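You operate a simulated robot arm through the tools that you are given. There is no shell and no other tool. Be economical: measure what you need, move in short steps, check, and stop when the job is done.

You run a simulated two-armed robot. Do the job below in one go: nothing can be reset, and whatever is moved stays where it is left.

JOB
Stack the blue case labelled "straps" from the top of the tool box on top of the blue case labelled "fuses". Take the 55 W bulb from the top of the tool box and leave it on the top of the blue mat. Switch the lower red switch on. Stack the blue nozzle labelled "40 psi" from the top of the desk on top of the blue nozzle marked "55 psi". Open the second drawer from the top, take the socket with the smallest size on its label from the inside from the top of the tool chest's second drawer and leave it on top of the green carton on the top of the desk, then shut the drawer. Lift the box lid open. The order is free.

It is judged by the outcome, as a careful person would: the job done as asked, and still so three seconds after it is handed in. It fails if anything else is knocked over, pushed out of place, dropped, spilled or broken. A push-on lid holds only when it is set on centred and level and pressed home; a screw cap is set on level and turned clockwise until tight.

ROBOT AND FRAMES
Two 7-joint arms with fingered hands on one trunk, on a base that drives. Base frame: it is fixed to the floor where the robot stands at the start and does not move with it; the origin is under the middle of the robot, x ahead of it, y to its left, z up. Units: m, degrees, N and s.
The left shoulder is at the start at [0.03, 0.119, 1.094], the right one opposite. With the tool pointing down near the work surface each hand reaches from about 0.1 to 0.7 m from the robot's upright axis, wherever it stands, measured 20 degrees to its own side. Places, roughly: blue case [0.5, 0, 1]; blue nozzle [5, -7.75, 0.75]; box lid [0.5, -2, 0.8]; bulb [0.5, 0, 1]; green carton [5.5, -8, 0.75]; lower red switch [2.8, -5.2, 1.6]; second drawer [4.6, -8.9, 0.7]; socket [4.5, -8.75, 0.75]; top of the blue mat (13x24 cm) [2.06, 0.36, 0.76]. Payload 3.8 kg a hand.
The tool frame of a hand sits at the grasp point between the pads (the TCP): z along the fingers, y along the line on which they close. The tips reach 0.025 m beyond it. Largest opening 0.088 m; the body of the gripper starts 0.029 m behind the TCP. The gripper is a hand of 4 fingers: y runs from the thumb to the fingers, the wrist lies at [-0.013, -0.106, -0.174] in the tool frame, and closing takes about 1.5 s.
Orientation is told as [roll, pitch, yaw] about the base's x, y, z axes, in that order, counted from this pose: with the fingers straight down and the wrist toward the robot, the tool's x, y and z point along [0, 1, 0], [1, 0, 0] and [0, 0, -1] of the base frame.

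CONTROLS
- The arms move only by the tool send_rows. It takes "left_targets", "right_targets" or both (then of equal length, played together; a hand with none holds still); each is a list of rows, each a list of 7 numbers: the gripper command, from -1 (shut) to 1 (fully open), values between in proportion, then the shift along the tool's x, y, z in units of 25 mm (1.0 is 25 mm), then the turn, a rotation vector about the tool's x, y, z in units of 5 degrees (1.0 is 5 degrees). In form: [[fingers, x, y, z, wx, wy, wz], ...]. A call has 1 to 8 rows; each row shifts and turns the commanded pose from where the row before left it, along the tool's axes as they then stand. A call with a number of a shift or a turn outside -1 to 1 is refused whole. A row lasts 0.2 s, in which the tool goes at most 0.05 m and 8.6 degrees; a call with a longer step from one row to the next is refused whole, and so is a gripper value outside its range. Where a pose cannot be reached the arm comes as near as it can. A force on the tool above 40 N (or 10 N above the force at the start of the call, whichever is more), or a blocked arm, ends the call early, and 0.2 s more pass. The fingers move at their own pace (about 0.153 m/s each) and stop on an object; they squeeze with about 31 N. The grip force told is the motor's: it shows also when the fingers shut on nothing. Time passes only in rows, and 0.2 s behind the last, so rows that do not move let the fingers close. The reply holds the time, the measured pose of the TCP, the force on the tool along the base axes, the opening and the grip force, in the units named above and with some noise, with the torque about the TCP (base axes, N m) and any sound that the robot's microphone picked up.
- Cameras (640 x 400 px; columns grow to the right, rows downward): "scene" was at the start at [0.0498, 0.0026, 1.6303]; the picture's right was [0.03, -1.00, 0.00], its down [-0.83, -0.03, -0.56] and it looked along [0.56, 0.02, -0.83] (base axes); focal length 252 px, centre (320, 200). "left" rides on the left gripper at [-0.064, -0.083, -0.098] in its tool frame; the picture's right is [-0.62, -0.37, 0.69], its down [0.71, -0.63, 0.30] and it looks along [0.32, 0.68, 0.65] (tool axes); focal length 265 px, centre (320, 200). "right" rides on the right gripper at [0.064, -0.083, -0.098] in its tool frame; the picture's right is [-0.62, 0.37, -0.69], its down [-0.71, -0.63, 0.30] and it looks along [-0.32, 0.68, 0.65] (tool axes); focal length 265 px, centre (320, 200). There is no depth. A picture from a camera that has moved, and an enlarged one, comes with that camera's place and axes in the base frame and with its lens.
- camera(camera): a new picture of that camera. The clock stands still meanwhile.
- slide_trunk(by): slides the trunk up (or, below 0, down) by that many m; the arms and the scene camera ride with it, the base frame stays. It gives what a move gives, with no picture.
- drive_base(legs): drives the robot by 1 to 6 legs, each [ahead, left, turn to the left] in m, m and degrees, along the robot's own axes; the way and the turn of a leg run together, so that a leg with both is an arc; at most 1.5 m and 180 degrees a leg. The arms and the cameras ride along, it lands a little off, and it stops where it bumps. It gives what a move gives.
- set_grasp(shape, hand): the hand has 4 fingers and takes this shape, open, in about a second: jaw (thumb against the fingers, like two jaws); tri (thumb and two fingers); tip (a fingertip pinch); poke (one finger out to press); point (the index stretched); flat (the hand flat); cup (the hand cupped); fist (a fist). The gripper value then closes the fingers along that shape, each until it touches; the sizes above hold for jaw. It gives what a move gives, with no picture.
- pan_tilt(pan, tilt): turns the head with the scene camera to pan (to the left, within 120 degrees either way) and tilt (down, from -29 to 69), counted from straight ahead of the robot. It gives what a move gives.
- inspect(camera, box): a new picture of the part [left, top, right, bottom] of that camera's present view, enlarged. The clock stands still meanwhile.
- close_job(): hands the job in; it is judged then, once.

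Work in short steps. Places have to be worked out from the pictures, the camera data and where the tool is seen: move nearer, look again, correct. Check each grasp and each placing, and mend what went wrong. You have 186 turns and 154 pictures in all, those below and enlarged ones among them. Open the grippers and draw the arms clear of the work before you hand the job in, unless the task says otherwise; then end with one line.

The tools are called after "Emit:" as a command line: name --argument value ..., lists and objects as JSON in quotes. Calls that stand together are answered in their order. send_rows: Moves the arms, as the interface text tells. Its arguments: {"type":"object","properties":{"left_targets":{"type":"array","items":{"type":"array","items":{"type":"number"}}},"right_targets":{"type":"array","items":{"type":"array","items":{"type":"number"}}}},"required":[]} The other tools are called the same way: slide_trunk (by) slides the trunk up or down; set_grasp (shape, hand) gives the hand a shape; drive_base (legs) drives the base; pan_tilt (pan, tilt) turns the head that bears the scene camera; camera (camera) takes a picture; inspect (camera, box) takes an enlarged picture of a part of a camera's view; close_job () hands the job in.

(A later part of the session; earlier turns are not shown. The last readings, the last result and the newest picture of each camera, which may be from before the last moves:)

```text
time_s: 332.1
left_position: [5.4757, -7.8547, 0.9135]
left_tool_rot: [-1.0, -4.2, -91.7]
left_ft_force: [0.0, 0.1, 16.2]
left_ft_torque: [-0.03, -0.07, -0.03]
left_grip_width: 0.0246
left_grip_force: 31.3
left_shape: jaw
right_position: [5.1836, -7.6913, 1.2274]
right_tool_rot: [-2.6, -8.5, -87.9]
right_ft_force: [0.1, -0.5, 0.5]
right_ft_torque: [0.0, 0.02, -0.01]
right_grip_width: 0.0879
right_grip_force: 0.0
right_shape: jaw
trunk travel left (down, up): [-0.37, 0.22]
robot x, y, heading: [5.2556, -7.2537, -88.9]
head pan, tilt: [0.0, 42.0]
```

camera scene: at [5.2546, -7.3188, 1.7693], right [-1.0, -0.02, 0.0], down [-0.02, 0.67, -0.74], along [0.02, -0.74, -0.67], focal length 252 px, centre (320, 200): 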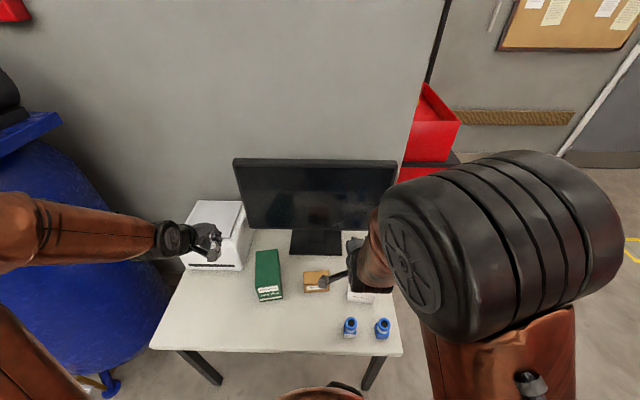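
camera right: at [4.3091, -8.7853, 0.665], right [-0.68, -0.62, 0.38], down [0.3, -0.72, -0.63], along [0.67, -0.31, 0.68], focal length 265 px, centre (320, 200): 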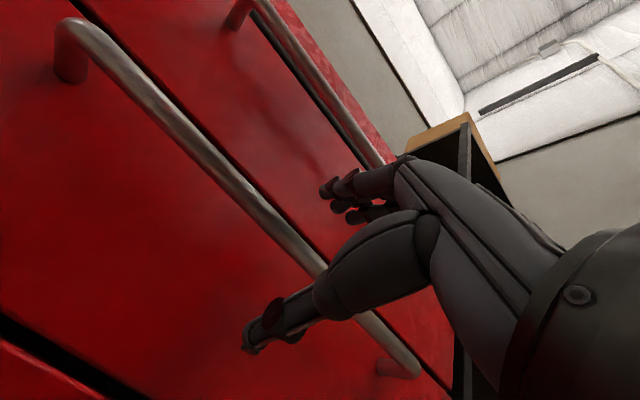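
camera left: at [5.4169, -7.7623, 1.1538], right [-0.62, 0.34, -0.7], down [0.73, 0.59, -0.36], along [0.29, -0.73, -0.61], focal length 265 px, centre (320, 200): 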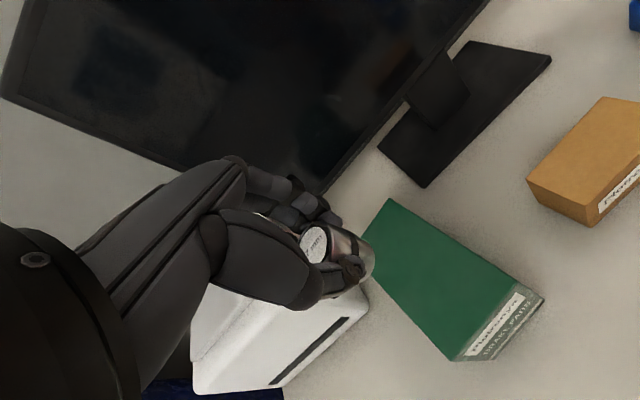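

Contact. I release gently and lift.

Emit:
send_rows --left_targets '[[-0.35, 0, 0, -0.08, 0, 0, 0], [-0.25, 0, 0, 0, 0, 0, 0], [-0.1, 0, 0, 0, 0, 0, 0], [0.2, 0, 0, 0, 0, 0, 0], [0.2, 0, 0, -0.5, 0, 0, 0], [0.2, 0, 0, -1, 0, 0, 0], [0.2, 0, 0, -1, 0, 0, 0], [0.2, 0, 0, -1, 0, 0, 0]]'

Emit:
send_rows --left_targets '[[1, 0, 0, -1, 0, 0, 0], [1, 0, 0, -1, 0, 0, 0], [1, 0, -0.5, -1, 0, 0, 0], [1, 0, -0.5, -1, 0, 0, 0], [1, 0, -1, -1, 0, 0, 0], [1, 0, -1, 0, 0, 0, 0], [1, 0, -1, 0, 0, 0, 0], [1, 0, -1, 0, 0, 0, 0]]'

Emit:
camera --camera "left"

```text
time_s: 333.9
left_position: [5.4782, -7.8482, 1.0014]
left_tool_rot: [-0.9, -3.7, -91.6]
left_ft_force: [0.5, 0.5, 0.1]
left_ft_torque: [-0.01, 0.0, 0.0]
left_grip_width: 0.0525
left_grip_force: 0.1
left_shape: jaw
right_position: [5.1841, -7.6919, 1.2283]
right_tool_rot: [-2.6, -8.5, -87.9]
right_ft_force: [-0.5, 0.4, 0.1]
right_ft_torque: [-0.03, -0.01, 0.03]
right_grip_width: 0.0879
right_grip_force: 0.2
right_shape: jaw
trunk travel left (down, up): [-0.37, 0.22]
robot x, y, heading: [5.2534, -7.254, -88.8]
head pan, tilt: [0.0, 42.0]
```

```text
time_s: 335.6
left_position: [5.4843, -7.7161, 1.1161]
left_tool_rot: [-0.9, -3.9, -91.8]
left_ft_force: [-0.5, 0.8, 0.0]
left_ft_torque: [-0.01, 0.04, 0.0]
left_grip_width: 0.088
left_grip_force: 0.0
left_shape: jaw
right_position: [5.183, -7.6911, 1.227]
right_tool_rot: [-2.6, -8.5, -88.0]
right_ft_force: [0.0, 0.1, 1.0]
right_ft_torque: [-0.01, -0.04, 0.01]
right_grip_width: 0.0882
right_grip_force: 0.2
right_shape: jaw
trunk travel left (down, up): [-0.37, 0.22]
robot x, y, heading: [5.2553, -7.2576, -88.6]
head pan, tilt: [0.0, 42.0]
```

```text
37 pictures are left
camera left: at [5.4241, -7.6249, 1.21], right [-0.62, 0.34, -0.7], down [0.73, 0.59, -0.36], along [0.29, -0.74, -0.61], focal length 265 px, centre (320, 200)
```

left: 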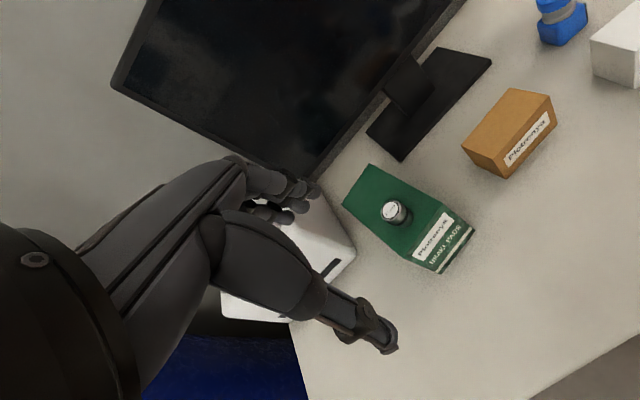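

The socket stands on the green carton. Now the nozzles: the right-hand camera looks toward them.

Emit:
camera --camera "right"

```text
36 pictures are left
camera right: at [5.2487, -7.5931, 1.3084], right [-0.58, -0.28, 0.77], down [-0.75, 0.56, -0.36], along [-0.33, -0.78, -0.53], focal length 265 px, centre (320, 200)
```

right: 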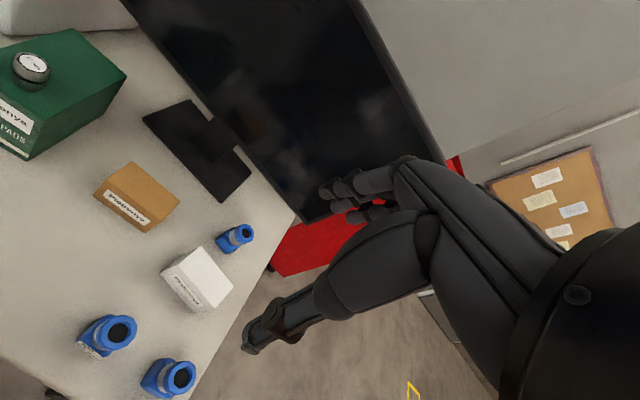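

Zooming on nozzle labels with the scene camera.

Emit:
inspect --camera "scene" --box '[335, 305, 405, 350]'

Emit:
inspect --camera "right" --box '[60, 210, 280, 400]'

```text
8.89 times, centred on (370, 328) of scene
camera zoom: at [5.2547, -7.3179, 1.7693], right [-1.0, -0.02, 0.0], down [-0.02, 0.67, -0.74], along [0.02, -0.74, -0.67], focal length 2236 px, centre (-124, -933)
```

zoom: 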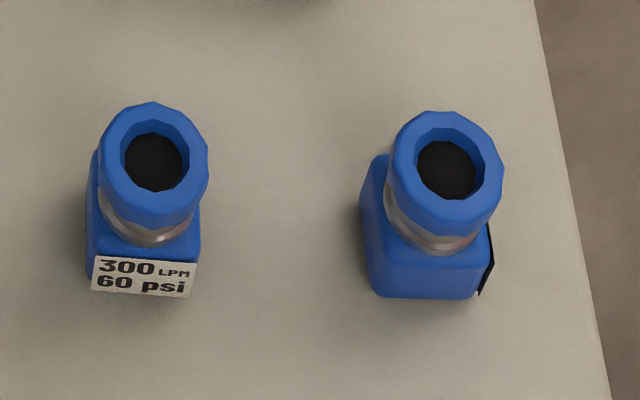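

```text
2.11 times, centred on (170, 305) of right
camera zoom: at [5.2487, -7.5931, 1.3084], right [-0.58, -0.28, 0.77], down [-0.75, 0.56, -0.36], along [-0.33, -0.78, -0.53], focal length 559 px, centre (636, -21)
```

zoom: 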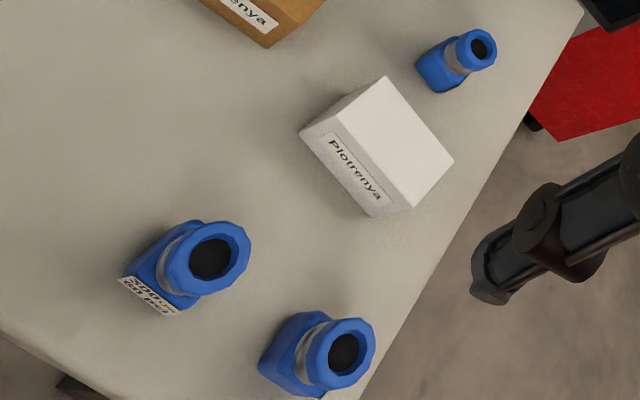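

The front-left nozzle is "60 psi"; the other two labels face away (west). I drive around to the desk's west end to read them.

Emit:
drive_base --legs '[[0.0, -0.9, 0], [0.4, 0, 0], [0, 0, 89]]'

Emit:
pan_tilt --pan -5 --tilt 38

Emit:
camera --camera "scene"

```text
time_s: 346.3
left_position: [4.8317, -7.4428, 1.1162]
left_tool_rot: [-1.0, -3.8, -0.1]
left_ft_force: [-0.5, -0.2, 0.3]
left_ft_torque: [0.0, 0.0, -0.04]
left_grip_width: 0.088
left_grip_force: 0.1
left_shape: jaw
right_position: [4.8153, -7.7442, 1.2267]
right_tool_rot: [-2.6, -8.5, 3.7]
right_ft_force: [0.5, -0.5, 0.0]
right_ft_torque: [-0.02, 0.03, 0.02]
right_grip_width: 0.0878
right_grip_force: 0.1
right_shape: jaw
trunk travel left (down, up): [-0.37, 0.22]
robot x, y, heading: [4.3774, -7.6802, 2.9]
head pan, tilt: [0.0, 42.0]
```

```text
time_s: 346.9
left_position: [4.8319, -7.4413, 1.1166]
left_tool_rot: [-1.0, -3.9, -0.2]
left_ft_force: [-0.5, -0.1, 0.0]
left_ft_torque: [0.0, -0.02, 0.0]
left_grip_width: 0.088
left_grip_force: 0.0
left_shape: jaw
right_position: [4.8162, -7.7438, 1.227]
right_tool_rot: [-2.6, -8.5, 3.6]
right_ft_force: [-0.3, 0.3, -0.6]
right_ft_torque: [0.03, 0.01, 0.01]
right_grip_width: 0.0878
right_grip_force: 0.0
right_shape: jaw
trunk travel left (down, up): [-0.37, 0.22]
robot x, y, heading: [4.3775, -7.6863, 3.3]
head pan, tilt: [-5.0, 38.0]
```

```text
33 pictures are left
camera scene: at [4.4421, -7.6882, 1.7752], right [-0.04, -1.0, 0.0], down [-0.62, 0.02, -0.79], along [0.79, -0.03, -0.62], focal length 252 px, centre (320, 200)
```

scene: 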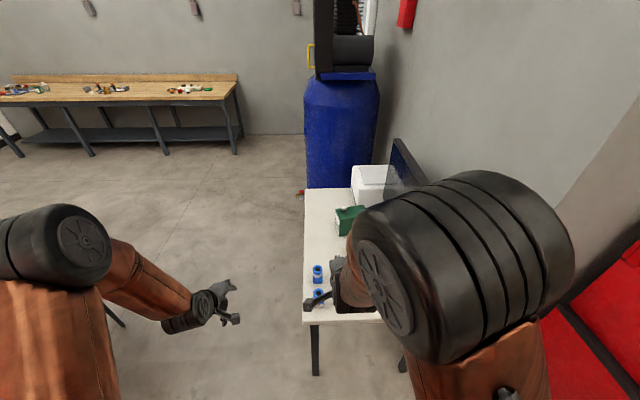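

Zoom on the near nozzle's west label.

Emit:
inspect --camera "scene" --box '[290, 250, 370, 320]'

Emit:
camera --camera "right"

```text
5.71 times, centred on (330, 285) of scene
camera zoom: at [4.4421, -7.6882, 1.7752], right [-0.04, -1.0, 0.0], down [-0.62, 0.02, -0.79], along [0.79, -0.03, -0.62], focal length 1438 px, centre (263, -286)
```

zoom: 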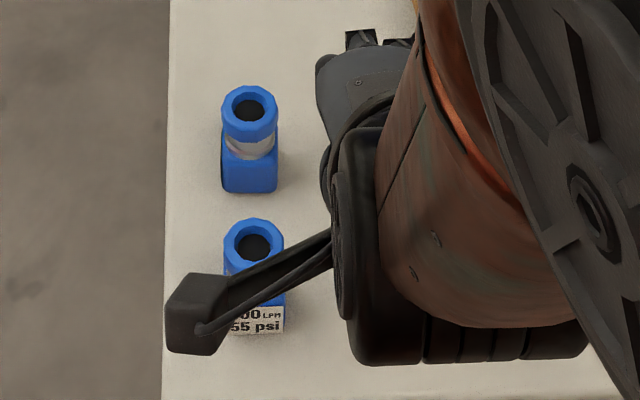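

```text
31 pictures are left
camera right: at [4.7151, -7.6817, 1.3082], right [0.3, -0.57, 0.77], down [-0.54, -0.76, -0.36], along [0.79, -0.3, -0.53], focal length 265 px, centre (320, 200)
```

right: 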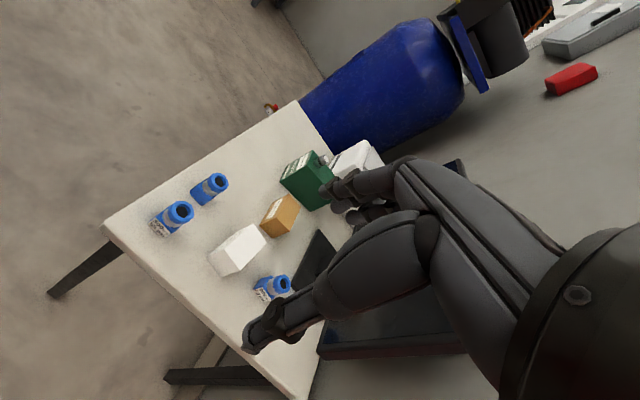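

The near one is "55 psi". Zoom the right camera on the other to confirm it's 40 psi and measure.

Emit:
inspect --camera "right" --box '[140, 160, 300, 310]'

```text
2.67 times, centred on (220, 235) of right
camera zoom: at [4.7151, -7.6817, 1.3082], right [0.3, -0.57, 0.77], down [-0.54, -0.76, -0.36], along [0.79, -0.3, -0.53], focal length 708 px, centre (587, 107)
```

zoom: 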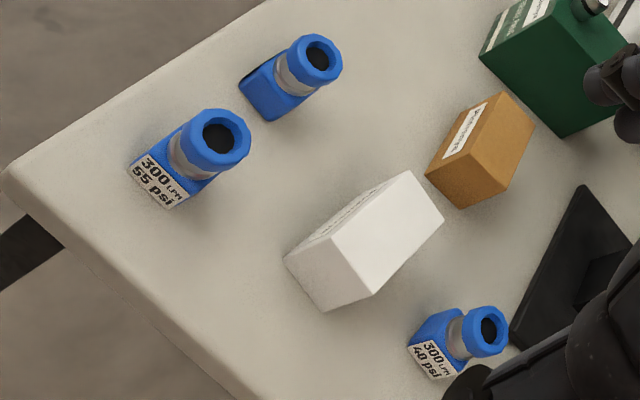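

Confirmed "40 psi" at (5.092, -7.979), top z≈0.825; "55 psi" is at (5.031, -7.699), top z≈0.82. I reposition the base, level the right hand and bring it over the 40 psi nozzle.

Emit:
drive_base --legs '[[0.17, -0.11, -3]]'

Emit:
send_rows --right_targets '[[1, 0, 0, 0, 0.85, 0.25, 0], [1, 0, 0, 0, 0.85, 0.25, 0], [1, -0.9, 0.7, 0, 0, 0, 0], [1, -0.9, 0.7, 0, 0, 0, 0], [1, -0.9, 0.7, 0, 0, 0, 0], [1, -0.9, 0.7, 0, 0, 0, 0], [1, -0.9, 0.7, 0, 0, 0, 0], [1, -0.9, 0.7, 0, 0, 0, 0]]'

Emit:
camera --camera "right"

```text
time_s: 348.6
left_position: [5.0172, -7.571, 1.1163]
left_tool_rot: [-1.0, -3.8, -3.1]
left_ft_force: [0.4, -0.2, -0.1]
left_ft_torque: [0.0, 0.0, 0.02]
left_grip_width: 0.0879
left_grip_force: 0.1
left_shape: jaw
right_position: [4.9874, -7.8707, 1.2279]
right_tool_rot: [-2.7, -8.4, 0.8]
right_ft_force: [-0.2, -1.0, 0.8]
right_ft_torque: [0.0, -0.01, 0.0]
right_grip_width: 0.0878
right_grip_force: 0.1
right_shape: jaw
trunk travel left (down, up): [-0.37, 0.22]
robot x, y, heading: [4.5532, -7.791, 0.3]
head pan, tilt: [-5.0, 38.0]
```

```text
time_s: 350.4
left_position: [5.0197, -7.5725, 1.1143]
left_tool_rot: [-1.1, -3.7, -3.1]
left_ft_force: [-0.4, -0.3, -0.4]
left_ft_torque: [-0.01, 0.0, 0.0]
left_grip_width: 0.0879
left_grip_force: 0.0
left_shape: jaw
right_position: [5.0934, -8.0052, 1.2275]
right_tool_rot: [0.0, 0.1, 0.6]
right_ft_force: [-0.2, 0.6, -0.5]
right_ft_torque: [0.01, 0.01, 0.01]
right_grip_width: 0.0877
right_grip_force: 0.0
right_shape: jaw
trunk travel left (down, up): [-0.37, 0.22]
robot x, y, heading: [4.5531, -7.7873, 0.0]
head pan, tilt: [-5.0, 38.0]
```

```text
29 pictures are left
camera right: at [5.0097, -7.9421, 1.325], right [0.38, -0.62, 0.69], down [-0.62, -0.72, -0.3], along [0.69, -0.32, -0.66], focal length 265 px, centre (320, 200)
```

right: 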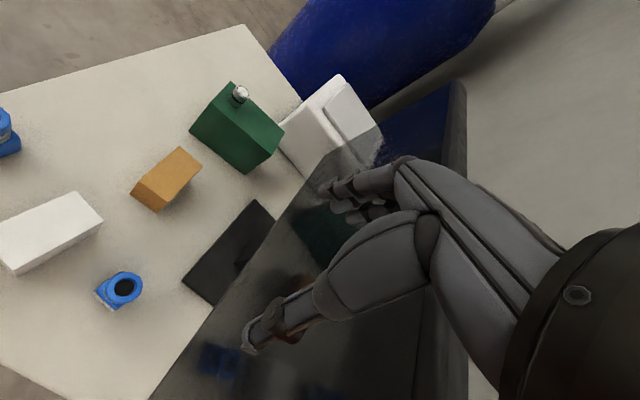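

The nozzle is at (5.088, -7.983) and the monitor is 0.12 m behind it. I centre the hand and descend in stages.

Emit:
send_rows --right_targets '[[1, 0.85, -0.2, 0, 0, 0, 0], [1, 0, 0, 1, 0, 0, 0], [1, 0, 0, 1, 0, 0, 0], [1, 0, 0, 1, 0, 0, 0], [1, 0, 0, 1, 0, 0, 0], [1, 0, 0, 1, 0, 0, 0], [1, 0, 0, 1, 0, 0, 0], [1, 0, 0, 1, 0, 0, 0]]'

Emit:
send_rows --right_targets '[[1, 0, 0, 1, 0, 0, 0], [1, 0, 0, 1, 0, 0, 0], [1, 0, 0, 1, 0, 0, 0], [1, 0, 0, 1, 0, 0, 0], [1, 0, 0, 1, 0, 0, 0], [1, 0, 0, 1, 0, 0, 0]]'

Emit:
camera --camera "right"

```text
time_s: 352.2
left_position: [5.0199, -7.5716, 1.1163]
left_tool_rot: [-0.9, -3.8, -3.1]
left_ft_force: [-0.9, 0.2, 0.2]
left_ft_torque: [-0.02, 0.0, 0.0]
left_grip_width: 0.0876
left_grip_force: 0.1
left_shape: jaw
right_position: [5.0883, -7.9848, 1.0514]
right_tool_rot: [0.1, 0.0, 0.6]
right_ft_force: [0.5, -0.7, 0.5]
right_ft_torque: [-0.03, 0.01, 0.03]
right_grip_width: 0.088
right_grip_force: 0.1
right_shape: jaw
trunk travel left (down, up): [-0.37, 0.22]
robot x, y, heading: [4.5521, -7.7904, -0.1]
head pan, tilt: [-5.0, 38.0]
```

```text
time_s: 353.6
left_position: [5.0189, -7.5717, 1.1163]
left_tool_rot: [-1.0, -3.9, -3.1]
left_ft_force: [-0.7, -0.6, 0.4]
left_ft_torque: [0.03, 0.0, 0.01]
left_grip_width: 0.0879
left_grip_force: 0.0
left_shape: jaw
right_position: [5.0888, -7.9837, 0.9033]
right_tool_rot: [-0.1, 0.0, 0.6]
right_ft_force: [0.0, 0.5, -0.2]
right_ft_torque: [-0.02, -0.01, -0.01]
right_grip_width: 0.0881
right_grip_force: 0.2
right_shape: jaw
trunk travel left (down, up): [-0.37, 0.22]
robot x, y, heading: [4.5527, -7.7875, 0.1]
head pan, tilt: [-5.0, 38.0]
```

```text
28 pictures are left
camera right: at [5.0048, -7.9208, 1.0007], right [0.37, -0.62, 0.69], down [-0.62, -0.72, -0.3], along [0.69, -0.32, -0.65], focal length 265 px, centre (320, 200)
```

right: 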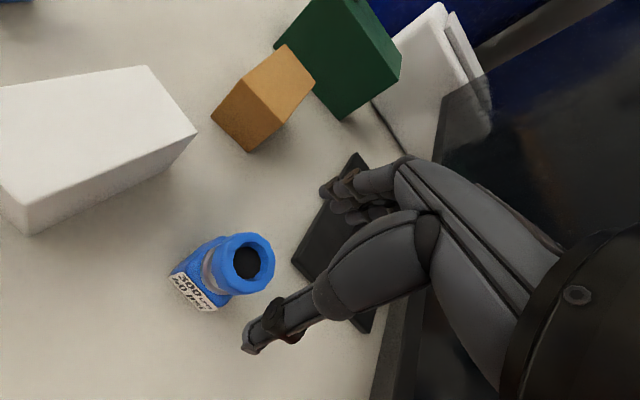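

Perfectly aligned. I descend to z≈0.802 and grip.

Emit:
send_rows --right_targets '[[1, 0, 0, 1, 0, 0, 0], [1, 0, 0, 1, 0, 0, 0], [1, 0, 0, 1, 0, 0, 0], [1, 0, 0, 1, 0, 0, 0], [1, 0, 0, 0, 0, 0, 0]]'

Emit:
send_rows --right_targets '[[0.3, 0, 0, 0, 0, 0, 0], [0, 0, 0, 0, 0, 0, 0], [-1, 0, 0, 0, 0, 0, 0], [-1, 0, 0, 0, 0, 0, 0], [-1, 0, 0, 0, 0, 0, 0], [-1, 0, 0, 0, 0, 0, 0], [-1, 0, 0, 0, 0, 0, 0]]'

Emit:
camera --camera "right"

```text
time_s: 354.8
left_position: [5.0171, -7.5717, 1.1165]
left_tool_rot: [-1.0, -3.8, -3.1]
left_ft_force: [0.8, 0.6, 0.0]
left_ft_torque: [0.01, 0.02, -0.02]
left_grip_width: 0.0881
left_grip_force: 0.1
left_shape: jaw
right_position: [5.0896, -7.9818, 0.8003]
right_tool_rot: [0.0, 0.2, 0.7]
right_ft_force: [0.5, 0.0, -0.6]
right_ft_torque: [0.0, 0.02, 0.01]
right_grip_width: 0.0879
right_grip_force: 0.1
right_shape: jaw
trunk travel left (down, up): [-0.37, 0.22]
robot x, y, heading: [4.5554, -7.7939, -0.0]
head pan, tilt: [-5.0, 38.0]
```

```text
time_s: 356.4
left_position: [5.0196, -7.5707, 1.1162]
left_tool_rot: [-0.9, -3.8, -3.1]
left_ft_force: [0.7, 0.7, 0.0]
left_ft_torque: [-0.03, 0.0, -0.01]
left_grip_width: 0.088
left_grip_force: 0.0
left_shape: jaw
right_position: [5.088, -7.9843, 0.8006]
right_tool_rot: [-0.1, 0.1, 0.6]
right_ft_force: [-0.3, 0.3, 0.4]
right_ft_torque: [-0.01, -0.01, -0.01]
right_grip_width: 0.0403
right_grip_force: 31.3
right_shape: jaw
trunk travel left (down, up): [-0.37, 0.22]
robot x, y, heading: [4.5561, -7.7929, 0.1]
head pan, tilt: [-5.0, 38.0]
```

```text
27 pictures are left
camera right: at [5.0048, -7.9204, 0.8983], right [0.38, -0.62, 0.69], down [-0.62, -0.72, -0.3], along [0.69, -0.32, -0.65], focal length 265 px, centre (320, 200)
```

right: 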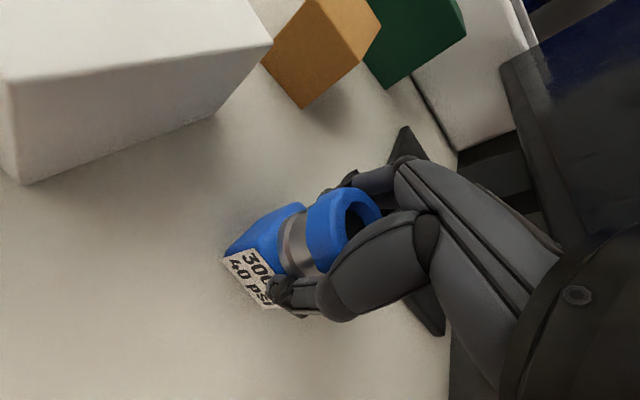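

Gripped. I lift it and move the left hand out of the way.

Emit:
send_rows --right_targets '[[-1, 0, 0, -1, 0, 0, 0], [-1, 0, 0, -1, 0, 0, 0], [-1, 0, 0, -1, 0, 0, 0], [-1, 0, 0, -1, 0, 0, 0], [-1, 0, 0, -1, 0, 0, 0], [-1, 0, 0, -1, 0, 0, 0], [-1, 0, 0, -1, 0, 0, 0], [-1, 0, 0, -0.5, 0, 0, 0]]' --left_targets '[[1, 1, -0.5, 0, 0, 0, 0], [1, 1, -0.5, 0, 0, 0, 0], [1, 1, -0.5, 0, 0, 0, 0], [1, 1, -0.5, 0, 0, 0, 0], [1, 0.5, -0.5, 0, 0, 0, 0], [1, 0, 0, 0, 0, 0, 0], [1, 0, 0, 0, 0, 0, 0], [1, 0, 0, 0, 0, 0, 0]]'

Emit:
send_rows --right_targets '[[-1, 1, -0.15, 0, 0, 0, 0], [-1, 1, -0.15, 0, 0, 0, 0], [-1, 1, -0.15, 0, 0, 0, 0], [-1, 1, -0.15, 0, 0, 0, 0], [-1, 1, -0.15, 0, 0, 0, 0], [-1, 1, -0.15, 0, 0, 0, 0], [-1, 1, -0.15, 0, 0, 0, 0], [-1, 1, -0.15, 0, 0, 0, 0]]'

Emit:
camera --camera "right"

Emit:
inspect --camera "scene" --box '[240, 220, 400, 360]'

```text
time_s: 358.2
left_position: [4.9628, -7.4562, 1.1113]
left_tool_rot: [-1.0, -3.8, -3.1]
left_ft_force: [-0.3, 0.2, -0.5]
left_ft_torque: [-0.03, 0.0, -0.05]
left_grip_width: 0.0879
left_grip_force: 0.0
left_shape: jaw
right_position: [5.0876, -7.9865, 0.9892]
right_tool_rot: [-0.1, 0.1, 0.6]
right_ft_force: [-0.1, 0.1, -3.0]
right_ft_torque: [0.02, 0.01, 0.04]
right_grip_width: 0.0402
right_grip_force: 31.2
right_shape: jaw
trunk travel left (down, up): [-0.37, 0.22]
robot x, y, heading: [4.5496, -7.7899, -0.1]
head pan, tilt: [-5.0, 38.0]
```

```text
time_s: 360.0
left_position: [4.9611, -7.4541, 1.1102]
left_tool_rot: [-1.1, -3.8, -3.2]
left_ft_force: [0.0, 0.1, 0.7]
left_ft_torque: [0.01, -0.01, -0.02]
left_grip_width: 0.0878
left_grip_force: 0.0
left_shape: jaw
right_position: [5.0556, -7.7836, 0.9881]
right_tool_rot: [-0.1, -0.1, 0.5]
right_ft_force: [0.7, 1.0, -1.6]
right_ft_torque: [-0.02, 0.01, 0.0]
right_grip_width: 0.0399
right_grip_force: 31.0
right_shape: jaw
trunk travel left (down, up): [-0.37, 0.22]
robot x, y, heading: [4.5503, -7.7881, 0.1]
head pan, tilt: [-5.0, 38.0]
```

```text
26 pictures are left
camera right: at [4.9715, -7.7204, 1.0863], right [0.37, -0.61, 0.69], down [-0.62, -0.72, -0.3], along [0.69, -0.32, -0.65], focal length 265 px, centre (320, 200)
```

right: 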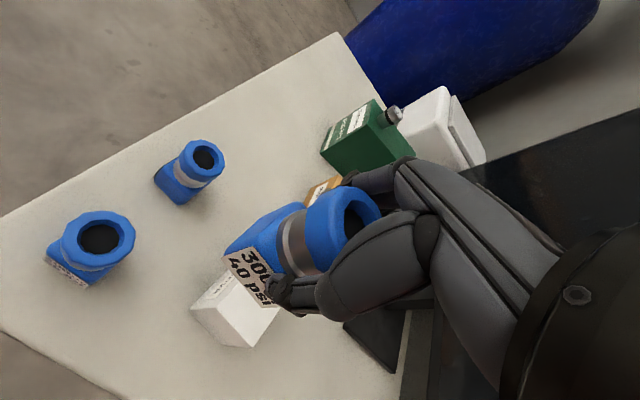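

```text
2.86 times, centred on (320, 290) of scene
camera zoom: at [4.6168, -7.796, 1.7752], right [-0.09, -1.0, 0.0], down [-0.61, 0.05, -0.79], along [0.79, -0.07, -0.62], focal length 719 px, centre (320, -57)
```

zoom: 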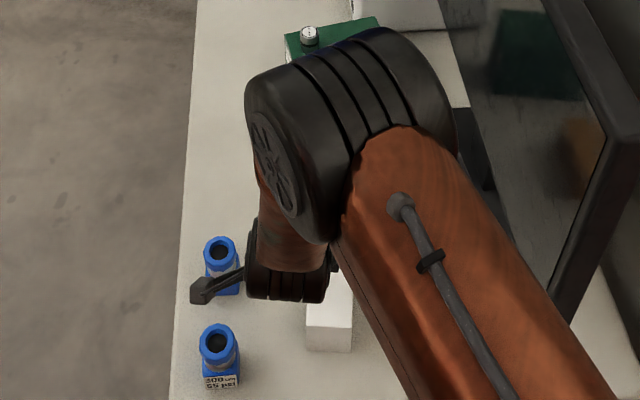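

The 55 psi nozzle is at (5.032, -7.703, 0.82) from both cameras. I move over it, descend partway, and check.

Emit:
send_rows --right_targets '[[-1, 0.8, -0.24, 0, 0, 0, 0], [-1, 0.8, -0.24, 0, 0, 0, 0], [-1, 0.8, -0.24, 0, 0, 0, 0], [-1, 0.8, -0.22, 0, 0, 0, 0], [-1, 0, 0, 1, 0, 0, 0], [-1, 0, 0, 1, 0, 0, 0], [-1, 0, 0, 0.9, 0, 0, 0], [-1, 0, 0, 0, 0, 0, 0]]'

Emit:
camera --camera "right"

Emit:
inspect --camera "scene" --box '[260, 240, 360, 340]'

```text
time_s: 361.8
left_position: [4.9623, -7.4546, 1.1102]
left_tool_rot: [-1.0, -3.9, -3.2]
left_ft_force: [-0.9, -0.2, 0.6]
left_ft_torque: [-0.04, 0.05, 0.01]
left_grip_width: 0.0882
left_grip_force: 0.1
left_shape: jaw
right_position: [5.0322, -7.7047, 0.9163]
right_tool_rot: [-0.1, 0.1, 0.7]
right_ft_force: [0.1, -0.5, -2.9]
right_ft_torque: [0.01, -0.01, -0.01]
right_grip_width: 0.0398
right_grip_force: 30.7
right_shape: jaw
trunk travel left (down, up): [-0.37, 0.22]
robot x, y, heading: [4.5534, -7.7912, 0.1]
head pan, tilt: [-5.0, 38.0]
```

```text
24 pictures are left
camera right: at [4.9488, -7.6428, 1.0136], right [0.38, -0.62, 0.69], down [-0.62, -0.72, -0.3], along [0.69, -0.32, -0.65], focal length 265 px, centre (320, 200)
```

right: 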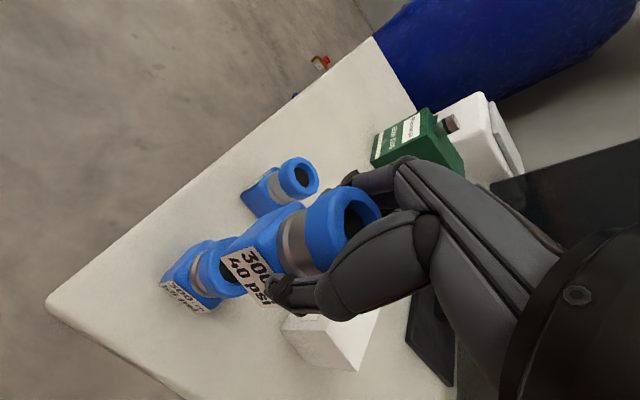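

```text
4.00 times, centred on (310, 290) of scene
camera zoom: at [4.6173, -7.7975, 1.7752], right [-0.09, -1.0, 0.0], down [-0.61, 0.05, -0.79], along [0.78, -0.07, -0.62], focal length 1006 px, centre (360, -160)
```

zoom: 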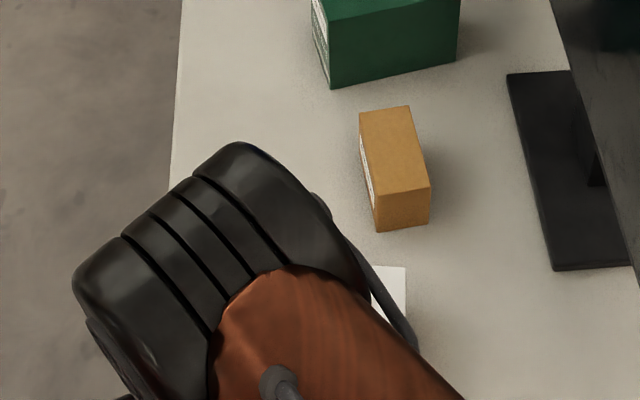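

Alignment holds. I descend in small steps toward contact near z≈0.87.

Emit:
send_rows --right_targets '[[-1, 0, 0, 0.6, 0, 0, 0], [-1, 0, 0, 0.5, 0, 0, 0], [-1, 0, 0, 0.2, 0, 0, 0], [-1, 0, 0, 0, 0, 0, 0]]'

Emit:
inspect --camera "right" --box '[130, 160, 390, 340]'

```text
time_s: 362.8
left_position: [4.9614, -7.456, 1.1125]
left_tool_rot: [-1.0, -3.9, -3.1]
left_ft_force: [-0.5, -0.5, -0.3]
left_ft_torque: [0.01, 0.02, -0.01]
left_grip_width: 0.0881
left_grip_force: 0.0
left_shape: jaw
right_position: [5.0336, -7.7042, 0.8875]
right_tool_rot: [-0.1, -0.4, 0.6]
right_ft_force: [-0.9, -2.2, 23.3]
right_ft_torque: [-0.09, 0.11, 0.02]
right_grip_width: 0.0404
right_grip_force: 30.9
right_shape: jaw
trunk travel left (down, up): [-0.37, 0.22]
robot x, y, heading: [4.5503, -7.79, -0.1]
head pan, tilt: [-5.0, 38.0]
```

```text
2.22 times, centred on (260, 250) of right
camera zoom: at [4.9485, -7.6422, 0.9839], right [0.37, -0.62, 0.69], down [-0.62, -0.72, -0.31], along [0.69, -0.32, -0.65], focal length 590 px, centre (453, 89)
```

zoom: 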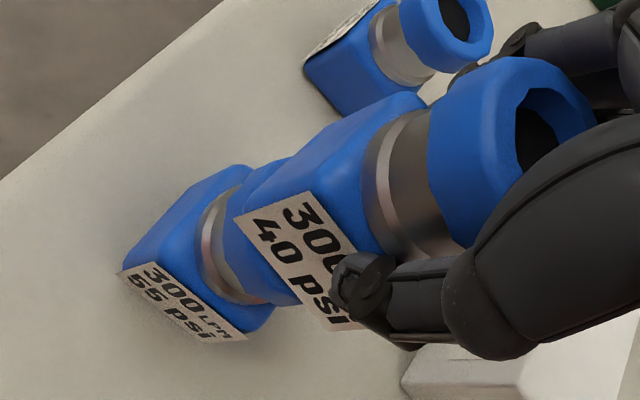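

Contact, and the axes look collinear. I ease the load slightly, then release gently and look.

Emit:
send_rows --right_targets '[[-1, 0, 0, -0.08, 0, 0, 0], [-0.1, 0, 0, 0, 0, 0, 0], [0.0, 0, 0, 0, 0, 0, 0], [0.1, 0, 0, 0, 0, 0, 0], [0.3, 0, 0, 0, 0, 0, 0], [0.6, 0, 0, 0, 0, 0, 0], [0.9, 0, 0, 0, 0, 0, 0], [1, 0, 0, 0, 0, 0, 0]]'

Emit:
inspect --camera "right" --box '[130, 160, 390, 340]'

```text
time_s: 364.6
left_position: [4.962, -7.4549, 1.1104]
left_tool_rot: [-1.0, -3.8, -3.1]
left_ft_force: [0.7, -0.2, -0.3]
left_ft_torque: [0.03, 0.0, 0.02]
left_grip_width: 0.0879
left_grip_force: 0.1
left_shape: jaw
right_position: [5.0318, -7.7047, 0.8857]
right_tool_rot: [0.0, 0.0, 0.7]
right_ft_force: [-0.8, -0.1, -0.2]
right_ft_torque: [0.04, 0.01, -0.03]
right_grip_width: 0.0876
right_grip_force: 0.0
right_shape: jaw
trunk travel left (down, up): [-0.37, 0.22]
robot x, y, heading: [4.549, -7.7903, 0.2]
head pan, tilt: [-5.0, 38.0]
```

```text
2.22 times, centred on (260, 250) of right
camera zoom: at [4.9481, -7.6419, 0.9836], right [0.38, -0.62, 0.69], down [-0.62, -0.72, -0.3], along [0.69, -0.32, -0.65], focal length 590 px, centre (453, 89)
```

zoom: 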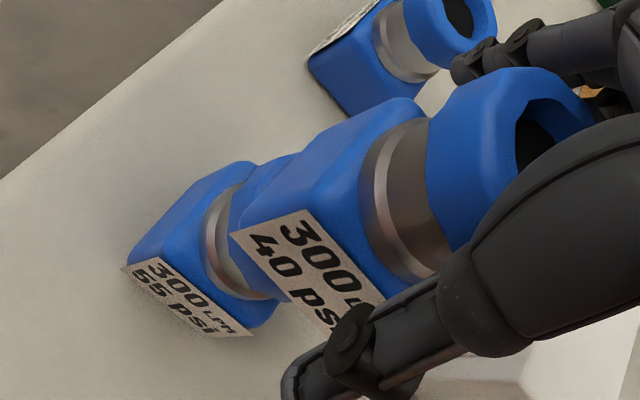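

It stands by itself. I lift the hand straight up and check.

Emit:
send_rows --right_targets '[[1, 0, 0, -0.5, 0, 0, 0], [1, 0, 0, -1, 0, 0, 0], [1, 0, 0, -1, 0, 0, 0], [1, 0, 0, -1, 0, 0, 0], [1, 0, 0, -1, 0, 0, 0], [1, 0, 0, -1, 0, 0, 0], [1, 0, 0, -1, 0, 0, 0], [1, 0, 0, -1, 0, 0, 0]]'

Emit:
send_rows --right_targets '[[1, 0, -1, -1, 0, 0, 0], [1, 0, -1, -1, 0, 0, 0], [1, 0, -1, 0, 0, 0, 0], [1, 0, -1, 0, 0, 0, 0]]'

Emit:
camera --camera "right"

```text
time_s: 366.4
left_position: [4.9625, -7.4546, 1.1106]
left_tool_rot: [-1.0, -3.8, -3.0]
left_ft_force: [0.0, -0.1, 0.0]
left_ft_torque: [0.01, -0.04, -0.04]
left_grip_width: 0.0881
left_grip_force: 0.0
left_shape: jaw
right_position: [5.0326, -7.7063, 1.0741]
right_tool_rot: [-0.1, 0.1, 0.7]
right_ft_force: [-0.1, -0.3, 0.6]
right_ft_torque: [-0.01, -0.01, -0.01]
right_grip_width: 0.0876
right_grip_force: 0.0
right_shape: jaw
trunk travel left (down, up): [-0.37, 0.22]
robot x, y, heading: [4.5535, -7.791, 0.1]
head pan, tilt: [-5.0, 38.0]
```

```text
time_s: 367.4
left_position: [4.9617, -7.4551, 1.1105]
left_tool_rot: [-1.0, -3.8, -3.2]
left_ft_force: [-0.2, -0.2, -0.3]
left_ft_torque: [0.02, -0.02, 0.02]
left_grip_width: 0.0876
left_grip_force: 0.1
left_shape: jaw
right_position: [4.9309, -7.7055, 1.124]
right_tool_rot: [-0.1, -0.1, 0.7]
right_ft_force: [-0.5, -0.4, -1.0]
right_ft_torque: [-0.01, 0.02, 0.0]
right_grip_width: 0.0875
right_grip_force: 0.1
right_shape: jaw
trunk travel left (down, up): [-0.37, 0.22]
robot x, y, heading: [4.5496, -7.7919, 0.2]
head pan, tilt: [-5.0, 38.0]
```

```text
20 pictures are left
camera right: at [4.8471, -7.6429, 1.2213], right [0.37, -0.62, 0.69], down [-0.62, -0.72, -0.3], along [0.69, -0.32, -0.65], focal length 265 px, centre (320, 200)
```

right: 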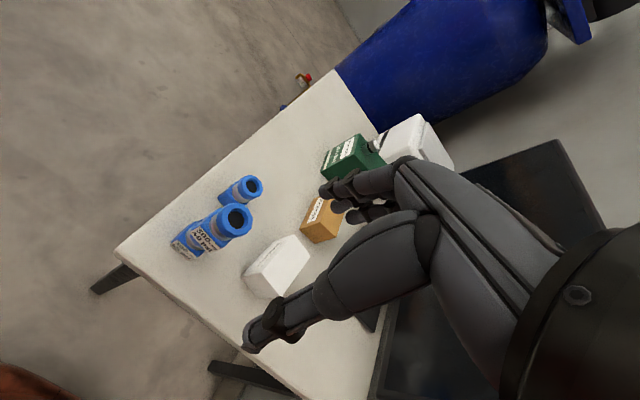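

The nozzles are stacked. Now to the switch: I back away, turn to face the truck, and look along its side.

Emit:
drive_base --legs '[[-1.0, 0, 0], [0, 0, 90], [0.3, 0, 90]]'

Emit:
pan_tilt --pan -50 --tilt 20

Emit:
camera --camera "scene"

```text
time_s: 380.2
left_position: [2.9553, -7.9502, 1.111]
left_tool_rot: [-1.1, -3.8, 178.2]
left_ft_force: [-0.1, -0.7, -0.1]
left_ft_torque: [-0.02, 0.04, 0.0]
left_grip_width: 0.0879
left_grip_force: 0.1
left_shape: jaw
right_position: [2.9796, -7.6991, 1.1235]
right_tool_rot: [-0.1, -0.1, -178.3]
right_ft_force: [0.1, -0.2, -0.1]
right_ft_torque: [0.03, 0.03, -0.01]
right_grip_width: 0.0875
right_grip_force: 0.1
right_shape: jaw
trunk travel left (down, up): [-0.37, 0.22]
robot x, y, heading: [3.3558, -7.6101, -178.8]
head pan, tilt: [-5.0, 38.0]
cut short: leg 3
```

```text
time_s: 381.4
left_position: [2.9536, -7.95, 1.1113]
left_tool_rot: [-1.0, -3.7, 178.3]
left_ft_force: [0.1, 0.3, 0.6]
left_ft_torque: [0.04, -0.04, 0.03]
left_grip_width: 0.088
left_grip_force: 0.0
left_shape: jaw
right_position: [2.9798, -7.6992, 1.1233]
right_tool_rot: [-0.1, 0.0, -178.2]
right_ft_force: [0.6, -0.2, -0.1]
right_ft_torque: [0.04, -0.01, 0.01]
right_grip_width: 0.0876
right_grip_force: 0.1
right_shape: jaw
trunk travel left (down, up): [-0.37, 0.22]
robot x, y, heading: [3.3549, -7.6019, -178.5]
head pan, tilt: [-50.0, 20.0]
```

```text
19 pictures are left
camera scene: at [3.3144, -7.5358, 1.8036], right [0.75, 0.66, 0.0], down [0.23, -0.26, -0.94], along [-0.62, 0.71, -0.34], focal length 252 px, centre (320, 200)
```

scene: 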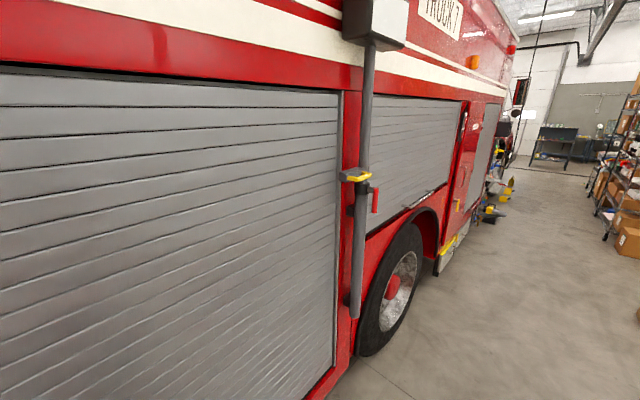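

The switch panel lies at about (463, 120), near y≈-5.2. I back off 0.2 m and drive along to it.

Emit:
drive_base --legs '[[-0.2, 0, 0], [0, 1.1, 0]]'

```text
time_s: 388.2
left_position: [3.1788, -9.0552, 1.1131]
left_tool_rot: [-1.1, -3.8, 178.0]
left_ft_force: [-0.7, 0.1, -0.7]
left_ft_torque: [-0.06, 0.04, -0.01]
left_grip_width: 0.0881
left_grip_force: 0.0
left_shape: jaw
right_position: [3.2029, -8.8039, 1.1231]
right_tool_rot: [-0.1, 0.0, -178.3]
right_ft_force: [0.0, -0.5, 0.2]
right_ft_torque: [0.0, -0.02, -0.02]
right_grip_width: 0.0877
right_grip_force: 0.1
right_shape: jaw
trunk travel left (down, up): [-0.37, 0.22]
robot x, y, heading: [3.5844, -8.7139, -178.9]
head pan, tilt: [-50.0, 20.0]
```

I went the wrong way (facing -x, right is +y). Correcting: drive right 3.3 m.

Emit:
drive_base --legs '[[0, -1.1, 0], [0, -1.1, -1], [0, -1.1, 0]]'

Emit:
pan_tilt --pan -15 --tilt 10

Emit:
camera --camera "scene"

```text
time_s: 404.3
left_position: [3.1684, -5.7556, 1.1108]
left_tool_rot: [-1.1, -3.7, 176.9]
left_ft_force: [-0.2, 0.5, 0.2]
left_ft_torque: [0.0, -0.01, 0.0]
left_grip_width: 0.0878
left_grip_force: 0.0
left_shape: jaw
right_position: [3.1991, -5.5044, 1.1233]
right_tool_rot: [-0.1, 0.1, -179.3]
right_ft_force: [-0.1, 0.1, -0.4]
right_ft_torque: [0.02, 0.0, 0.0]
right_grip_width: 0.0878
right_grip_force: 0.0
right_shape: jaw
trunk travel left (down, up): [-0.37, 0.22]
robot x, y, heading: [3.5804, -5.4179, -179.8]
head pan, tilt: [-50.0, 20.0]
```

```text
time_s: 405.3
left_position: [3.1691, -5.7562, 1.111]
left_tool_rot: [-1.1, -3.8, 176.9]
left_ft_force: [0.2, -0.7, 0.7]
left_ft_torque: [-0.01, 0.0, 0.01]
left_grip_width: 0.0878
left_grip_force: 0.1
left_shape: jaw
right_position: [3.1997, -5.5054, 1.1228]
right_tool_rot: [0.0, -0.1, -179.4]
right_ft_force: [0.3, 0.5, 0.2]
right_ft_torque: [0.0, -0.03, 0.02]
right_grip_width: 0.0875
right_grip_force: 0.0
right_shape: jaw
trunk travel left (down, up): [-0.37, 0.22]
robot x, y, heading: [3.5838, -5.4224, -180.1]
head pan, tilt: [-15.0, 10.0]
```

```text
18 pictures are left
camera scene: at [3.5077, -5.3964, 1.8199], right [0.26, 0.97, 0.0], down [0.17, -0.04, -0.98], along [-0.95, 0.25, -0.17], focal length 252 px, centre (320, 200)
```

scene: 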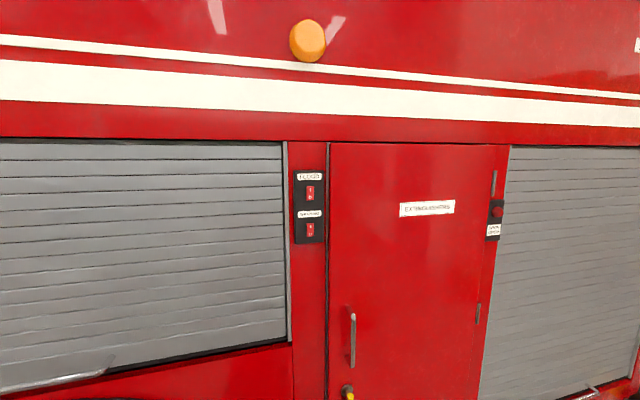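

The panel has two red rocker switches at (310, 190) and (310, 230). Zooming in.

Emit:
inspect --camera "scene" --box '[285, 165, 335, 250]'

```text
4.71 times, centred on (310, 208) of scene
camera zoom: at [3.5077, -5.3964, 1.8199], right [0.26, 0.97, 0.0], down [0.17, -0.04, -0.98], along [-0.95, 0.25, -0.17], focal length 1184 px, centre (367, 165)
```

zoom: 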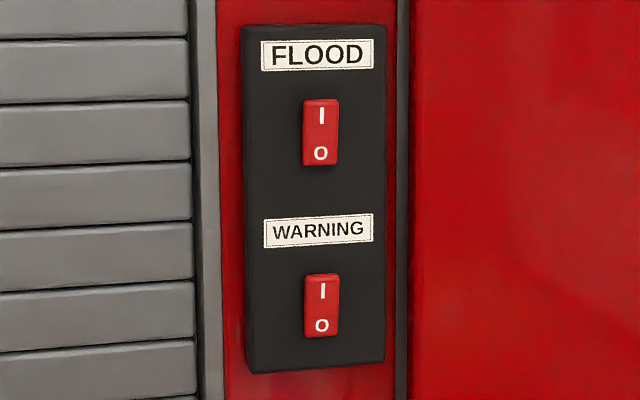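

The lower "WARNING" rocker needs its upper "I" half pressed, near (≈2.75, -5.23, 1.60). I raise the trunk, shape the right hand to poke, and pitch it forward.

Emit:
slide_trunk --by 0.22

Emit:
set_grasp --hand "right" --shape "poke"

Emit:
send_rows --right_targets '[[1, -0.7, 0.8, 0, -1, 0, 0], [1, -0.7, 0.8, 0, -1, 0, 0], [1, -0.7, 0.8, 0, -1, 0, 0], [1, -0.7, 0.8, 0, -1, 0, 0], [1, -0.7, 0.8, 0, -1, 0, 0], [1, -0.7, 0.5, 0, -1, 0, 0], [1, -0.7, 0.5, 0, -1, 0, 0], [1, -0.7, 0.5, 0, -1, 0, 0]]'

Emit:
send_rows --right_targets '[[1, -0.7, 0.4, 0, -1, 0, 0], [1, -0.7, 0.4, 0, -1, 0, 0], [1, -0.7, 0.4, 0, -1, 0, 0], [1, -0.7, 0.4, 0, -1, 0, 0], [1, -0.7, 0.4, 0, -1, 0, 0], [1, -0.7, 0.4, 0, -1, 0, 0], [1, -0.7, 0.4, 0, -1, 0, 0], [1, -0.7, 0.4, 0, -1, 0, 0]]'

Emit:
camera --camera "right"

Emit:
camera --camera "scene"

```text
time_s: 407.6
left_position: [3.1696, -5.7557, 1.332]
left_tool_rot: [-1.0, -3.7, 176.9]
left_ft_force: [0.0, -0.6, 0.6]
left_ft_torque: [-0.02, 0.02, 0.01]
left_grip_width: 0.0878
left_grip_force: 0.0
left_shape: jaw
right_position: [3.1993, -5.5058, 1.3417]
right_tool_rot: [-0.2, 0.0, -179.4]
right_ft_force: [-0.5, 0.7, 0.6]
right_ft_torque: [0.03, -0.03, -0.01]
right_grip_width: 0.0876
right_grip_force: 0.1
right_shape: jaw
trunk travel left (down, up): [-0.59, 0.0]
robot x, y, heading: [3.5789, -5.4223, -180.1]
head pan, tilt: [-15.0, 10.0]
```

```text
time_s: 408.6
left_position: [3.17, -5.7549, 1.3315]
left_tool_rot: [-1.0, -3.8, 176.8]
left_ft_force: [0.3, -0.3, -0.4]
left_ft_torque: [0.03, 0.01, 0.01]
left_grip_width: 0.0877
left_grip_force: 0.1
left_shape: jaw
right_position: [3.1992, -5.5052, 1.342]
right_tool_rot: [-0.2, 0.1, -179.4]
right_ft_force: [-1.1, 0.4, 0.2]
right_ft_torque: [0.03, -0.01, -0.02]
right_grip_width: 0.0
right_grip_force: 0.1
right_shape: poke
trunk travel left (down, up): [-0.59, 0.0]
robot x, y, heading: [3.5776, -5.4185, -179.7]
head pan, tilt: [-15.0, 10.0]
```

```text
time_s: 410.4
left_position: [3.1685, -5.7551, 1.3318]
left_tool_rot: [-1.0, -3.7, 176.9]
left_ft_force: [0.1, 0.6, -0.2]
left_ft_torque: [0.05, 0.01, -0.01]
left_grip_width: 0.088
left_grip_force: 0.1
left_shape: jaw
right_position: [3.0662, -5.3649, 1.3793]
right_tool_rot: [-0.1, -40.0, -179.5]
right_ft_force: [-0.1, -0.5, 0.0]
right_ft_torque: [-0.02, 0.0, -0.01]
right_grip_width: 0.0
right_grip_force: 0.1
right_shape: poke
trunk travel left (down, up): [-0.59, 0.0]
robot x, y, heading: [3.5773, -5.4219, -179.7]
head pan, tilt: [-15.0, 10.0]
```

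```text
time_s: 412.1
left_position: [3.169, -5.7592, 1.3307]
left_tool_rot: [-1.0, -3.8, 177.0]
left_ft_force: [-0.6, 0.3, -0.5]
left_ft_torque: [0.04, 0.0, -0.01]
left_grip_width: 0.0879
left_grip_force: 0.0
left_shape: jaw
right_position: [3.0235, -5.2313, 1.4468]
right_tool_rot: [-0.8, -80.1, -178.4]
right_ft_force: [-0.3, -0.2, 0.1]
right_ft_torque: [0.01, 0.03, -0.03]
right_grip_width: 0.0
right_grip_force: 0.2
right_shape: poke
trunk travel left (down, up): [-0.59, 0.0]
robot x, y, heading: [3.5791, -5.4178, -179.9]
head pan, tilt: [-15.0, 10.0]
```

```text
16 pictures are left
camera right: at [3.1355, -5.294, 1.3811], right [0.61, 0.63, 0.48], down [-0.2, 0.71, -0.67], along [-0.77, 0.31, 0.56], focal length 265 px, centre (320, 200)
```

right: 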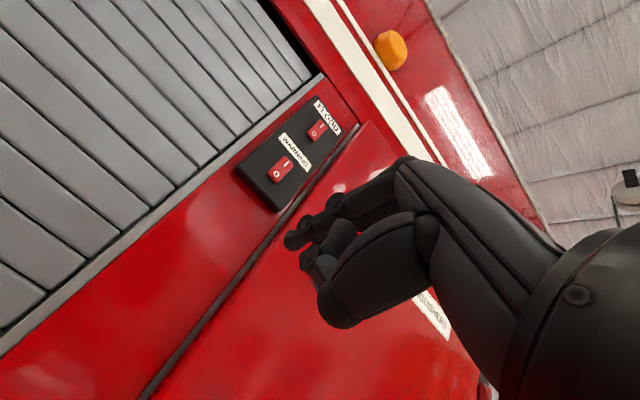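

```text
15 pictures are left
camera scene: at [3.5072, -5.4, 2.04], right [0.26, 0.97, 0.0], down [0.17, -0.04, -0.98], along [-0.95, 0.25, -0.17], focal length 252 px, centre (320, 200)
```

scene: 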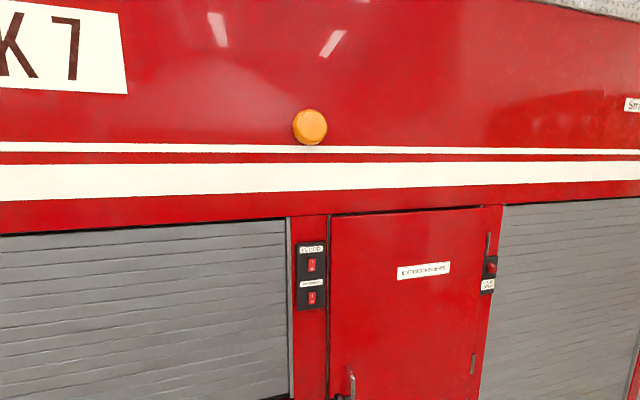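

The lower rocker's "I" half is at about (2.793, -5.237, 1.613), and the fingertip lies on the TCP axis. I finish levelling the finger and raise it to that height, then drive closer.

Emit:
send_rows --right_targets '[[1, 0, 1, 0, -1, 0, 0], [1, 0, 1, 0, -1, 0, 0], [1, 0, 1, 0, 0, 0, 0], [1, 0, 1, 0, 0, 0, 0], [1, 0, 1, 0, 0, 0, 0], [1, 0, 1, 0, 0, 0, 0], [1, 0, 0.7, 0, 0, 0, 0]]'

Emit:
drive_base --legs '[[0.14, 0, 0]]'

Emit:
inspect --camera "right" --box '[200, 120, 440, 300]'

Emit:
inspect --camera "scene" --box '[260, 220, 420, 370]'

```text
time_s: 413.8
left_position: [3.17, -5.7563, 1.3312]
left_tool_rot: [-0.9, -3.8, 176.9]
left_ft_force: [0.4, 0.3, 0.3]
left_ft_torque: [0.02, 0.03, 0.01]
left_grip_width: 0.088
left_grip_force: 0.1
left_shape: jaw
right_position: [3.0182, -5.2258, 1.6141]
right_tool_rot: [-76.2, -89.9, -103.3]
right_ft_force: [1.2, 0.6, -0.7]
right_ft_torque: [0.0, 0.02, -0.02]
right_grip_width: 0.0
right_grip_force: 0.1
right_shape: poke
trunk travel left (down, up): [-0.59, 0.0]
robot x, y, heading: [3.579, -5.4192, -180.0]
head pan, tilt: [-15.0, 10.0]
```

```text
time_s: 415.1
left_position: [3.0334, -5.7561, 1.3324]
left_tool_rot: [-1.0, -3.8, 177.0]
left_ft_force: [0.8, 0.5, 0.8]
left_ft_torque: [-0.02, 0.01, 0.01]
left_grip_width: 0.0878
left_grip_force: 0.0
left_shape: jaw
right_position: [2.8817, -5.227, 1.6142]
right_tool_rot: [-121.9, -89.9, -57.5]
right_ft_force: [-0.5, 0.5, 0.0]
right_ft_torque: [-0.03, 0.02, -0.01]
right_grip_width: 0.0
right_grip_force: 0.0
right_shape: poke
trunk travel left (down, up): [-0.59, 0.0]
robot x, y, heading: [3.441, -5.4226, -179.9]
head pan, tilt: [-15.0, 10.0]
```

```text
2.22 times, centred on (320, 210) of right
camera zoom: at [2.9806, -5.2905, 1.5301], right [0.69, 0.63, 0.37], down [-0.31, 0.71, -0.63], along [-0.66, 0.32, 0.68], focal length 590 px, centre (320, 178)
```

zoom: 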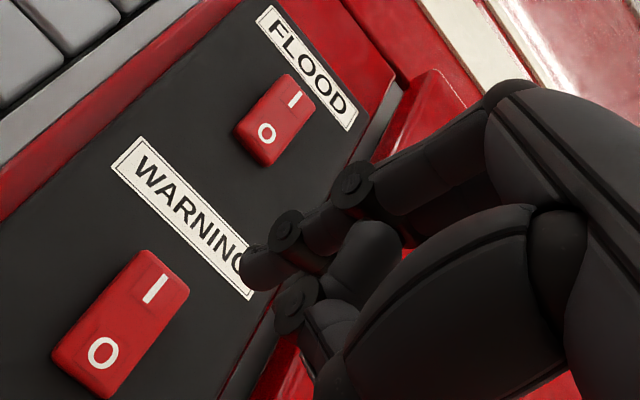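

```text
2.67 times, centred on (340, 295) of scene
camera zoom: at [3.3724, -5.3965, 2.04], right [0.26, 0.97, 0.0], down [0.17, -0.04, -0.98], along [-0.95, 0.25, -0.17], focal length 671 px, centre (267, -53)
```

zoom: 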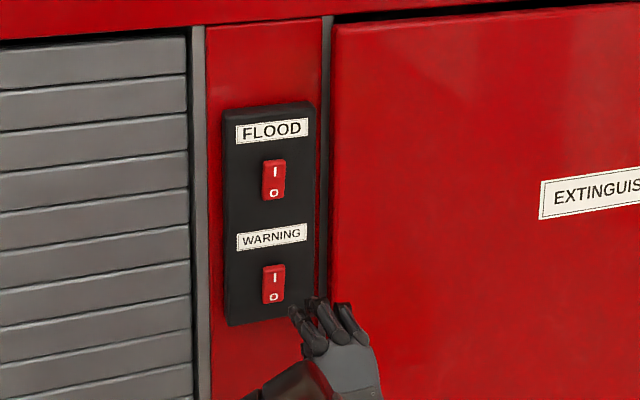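

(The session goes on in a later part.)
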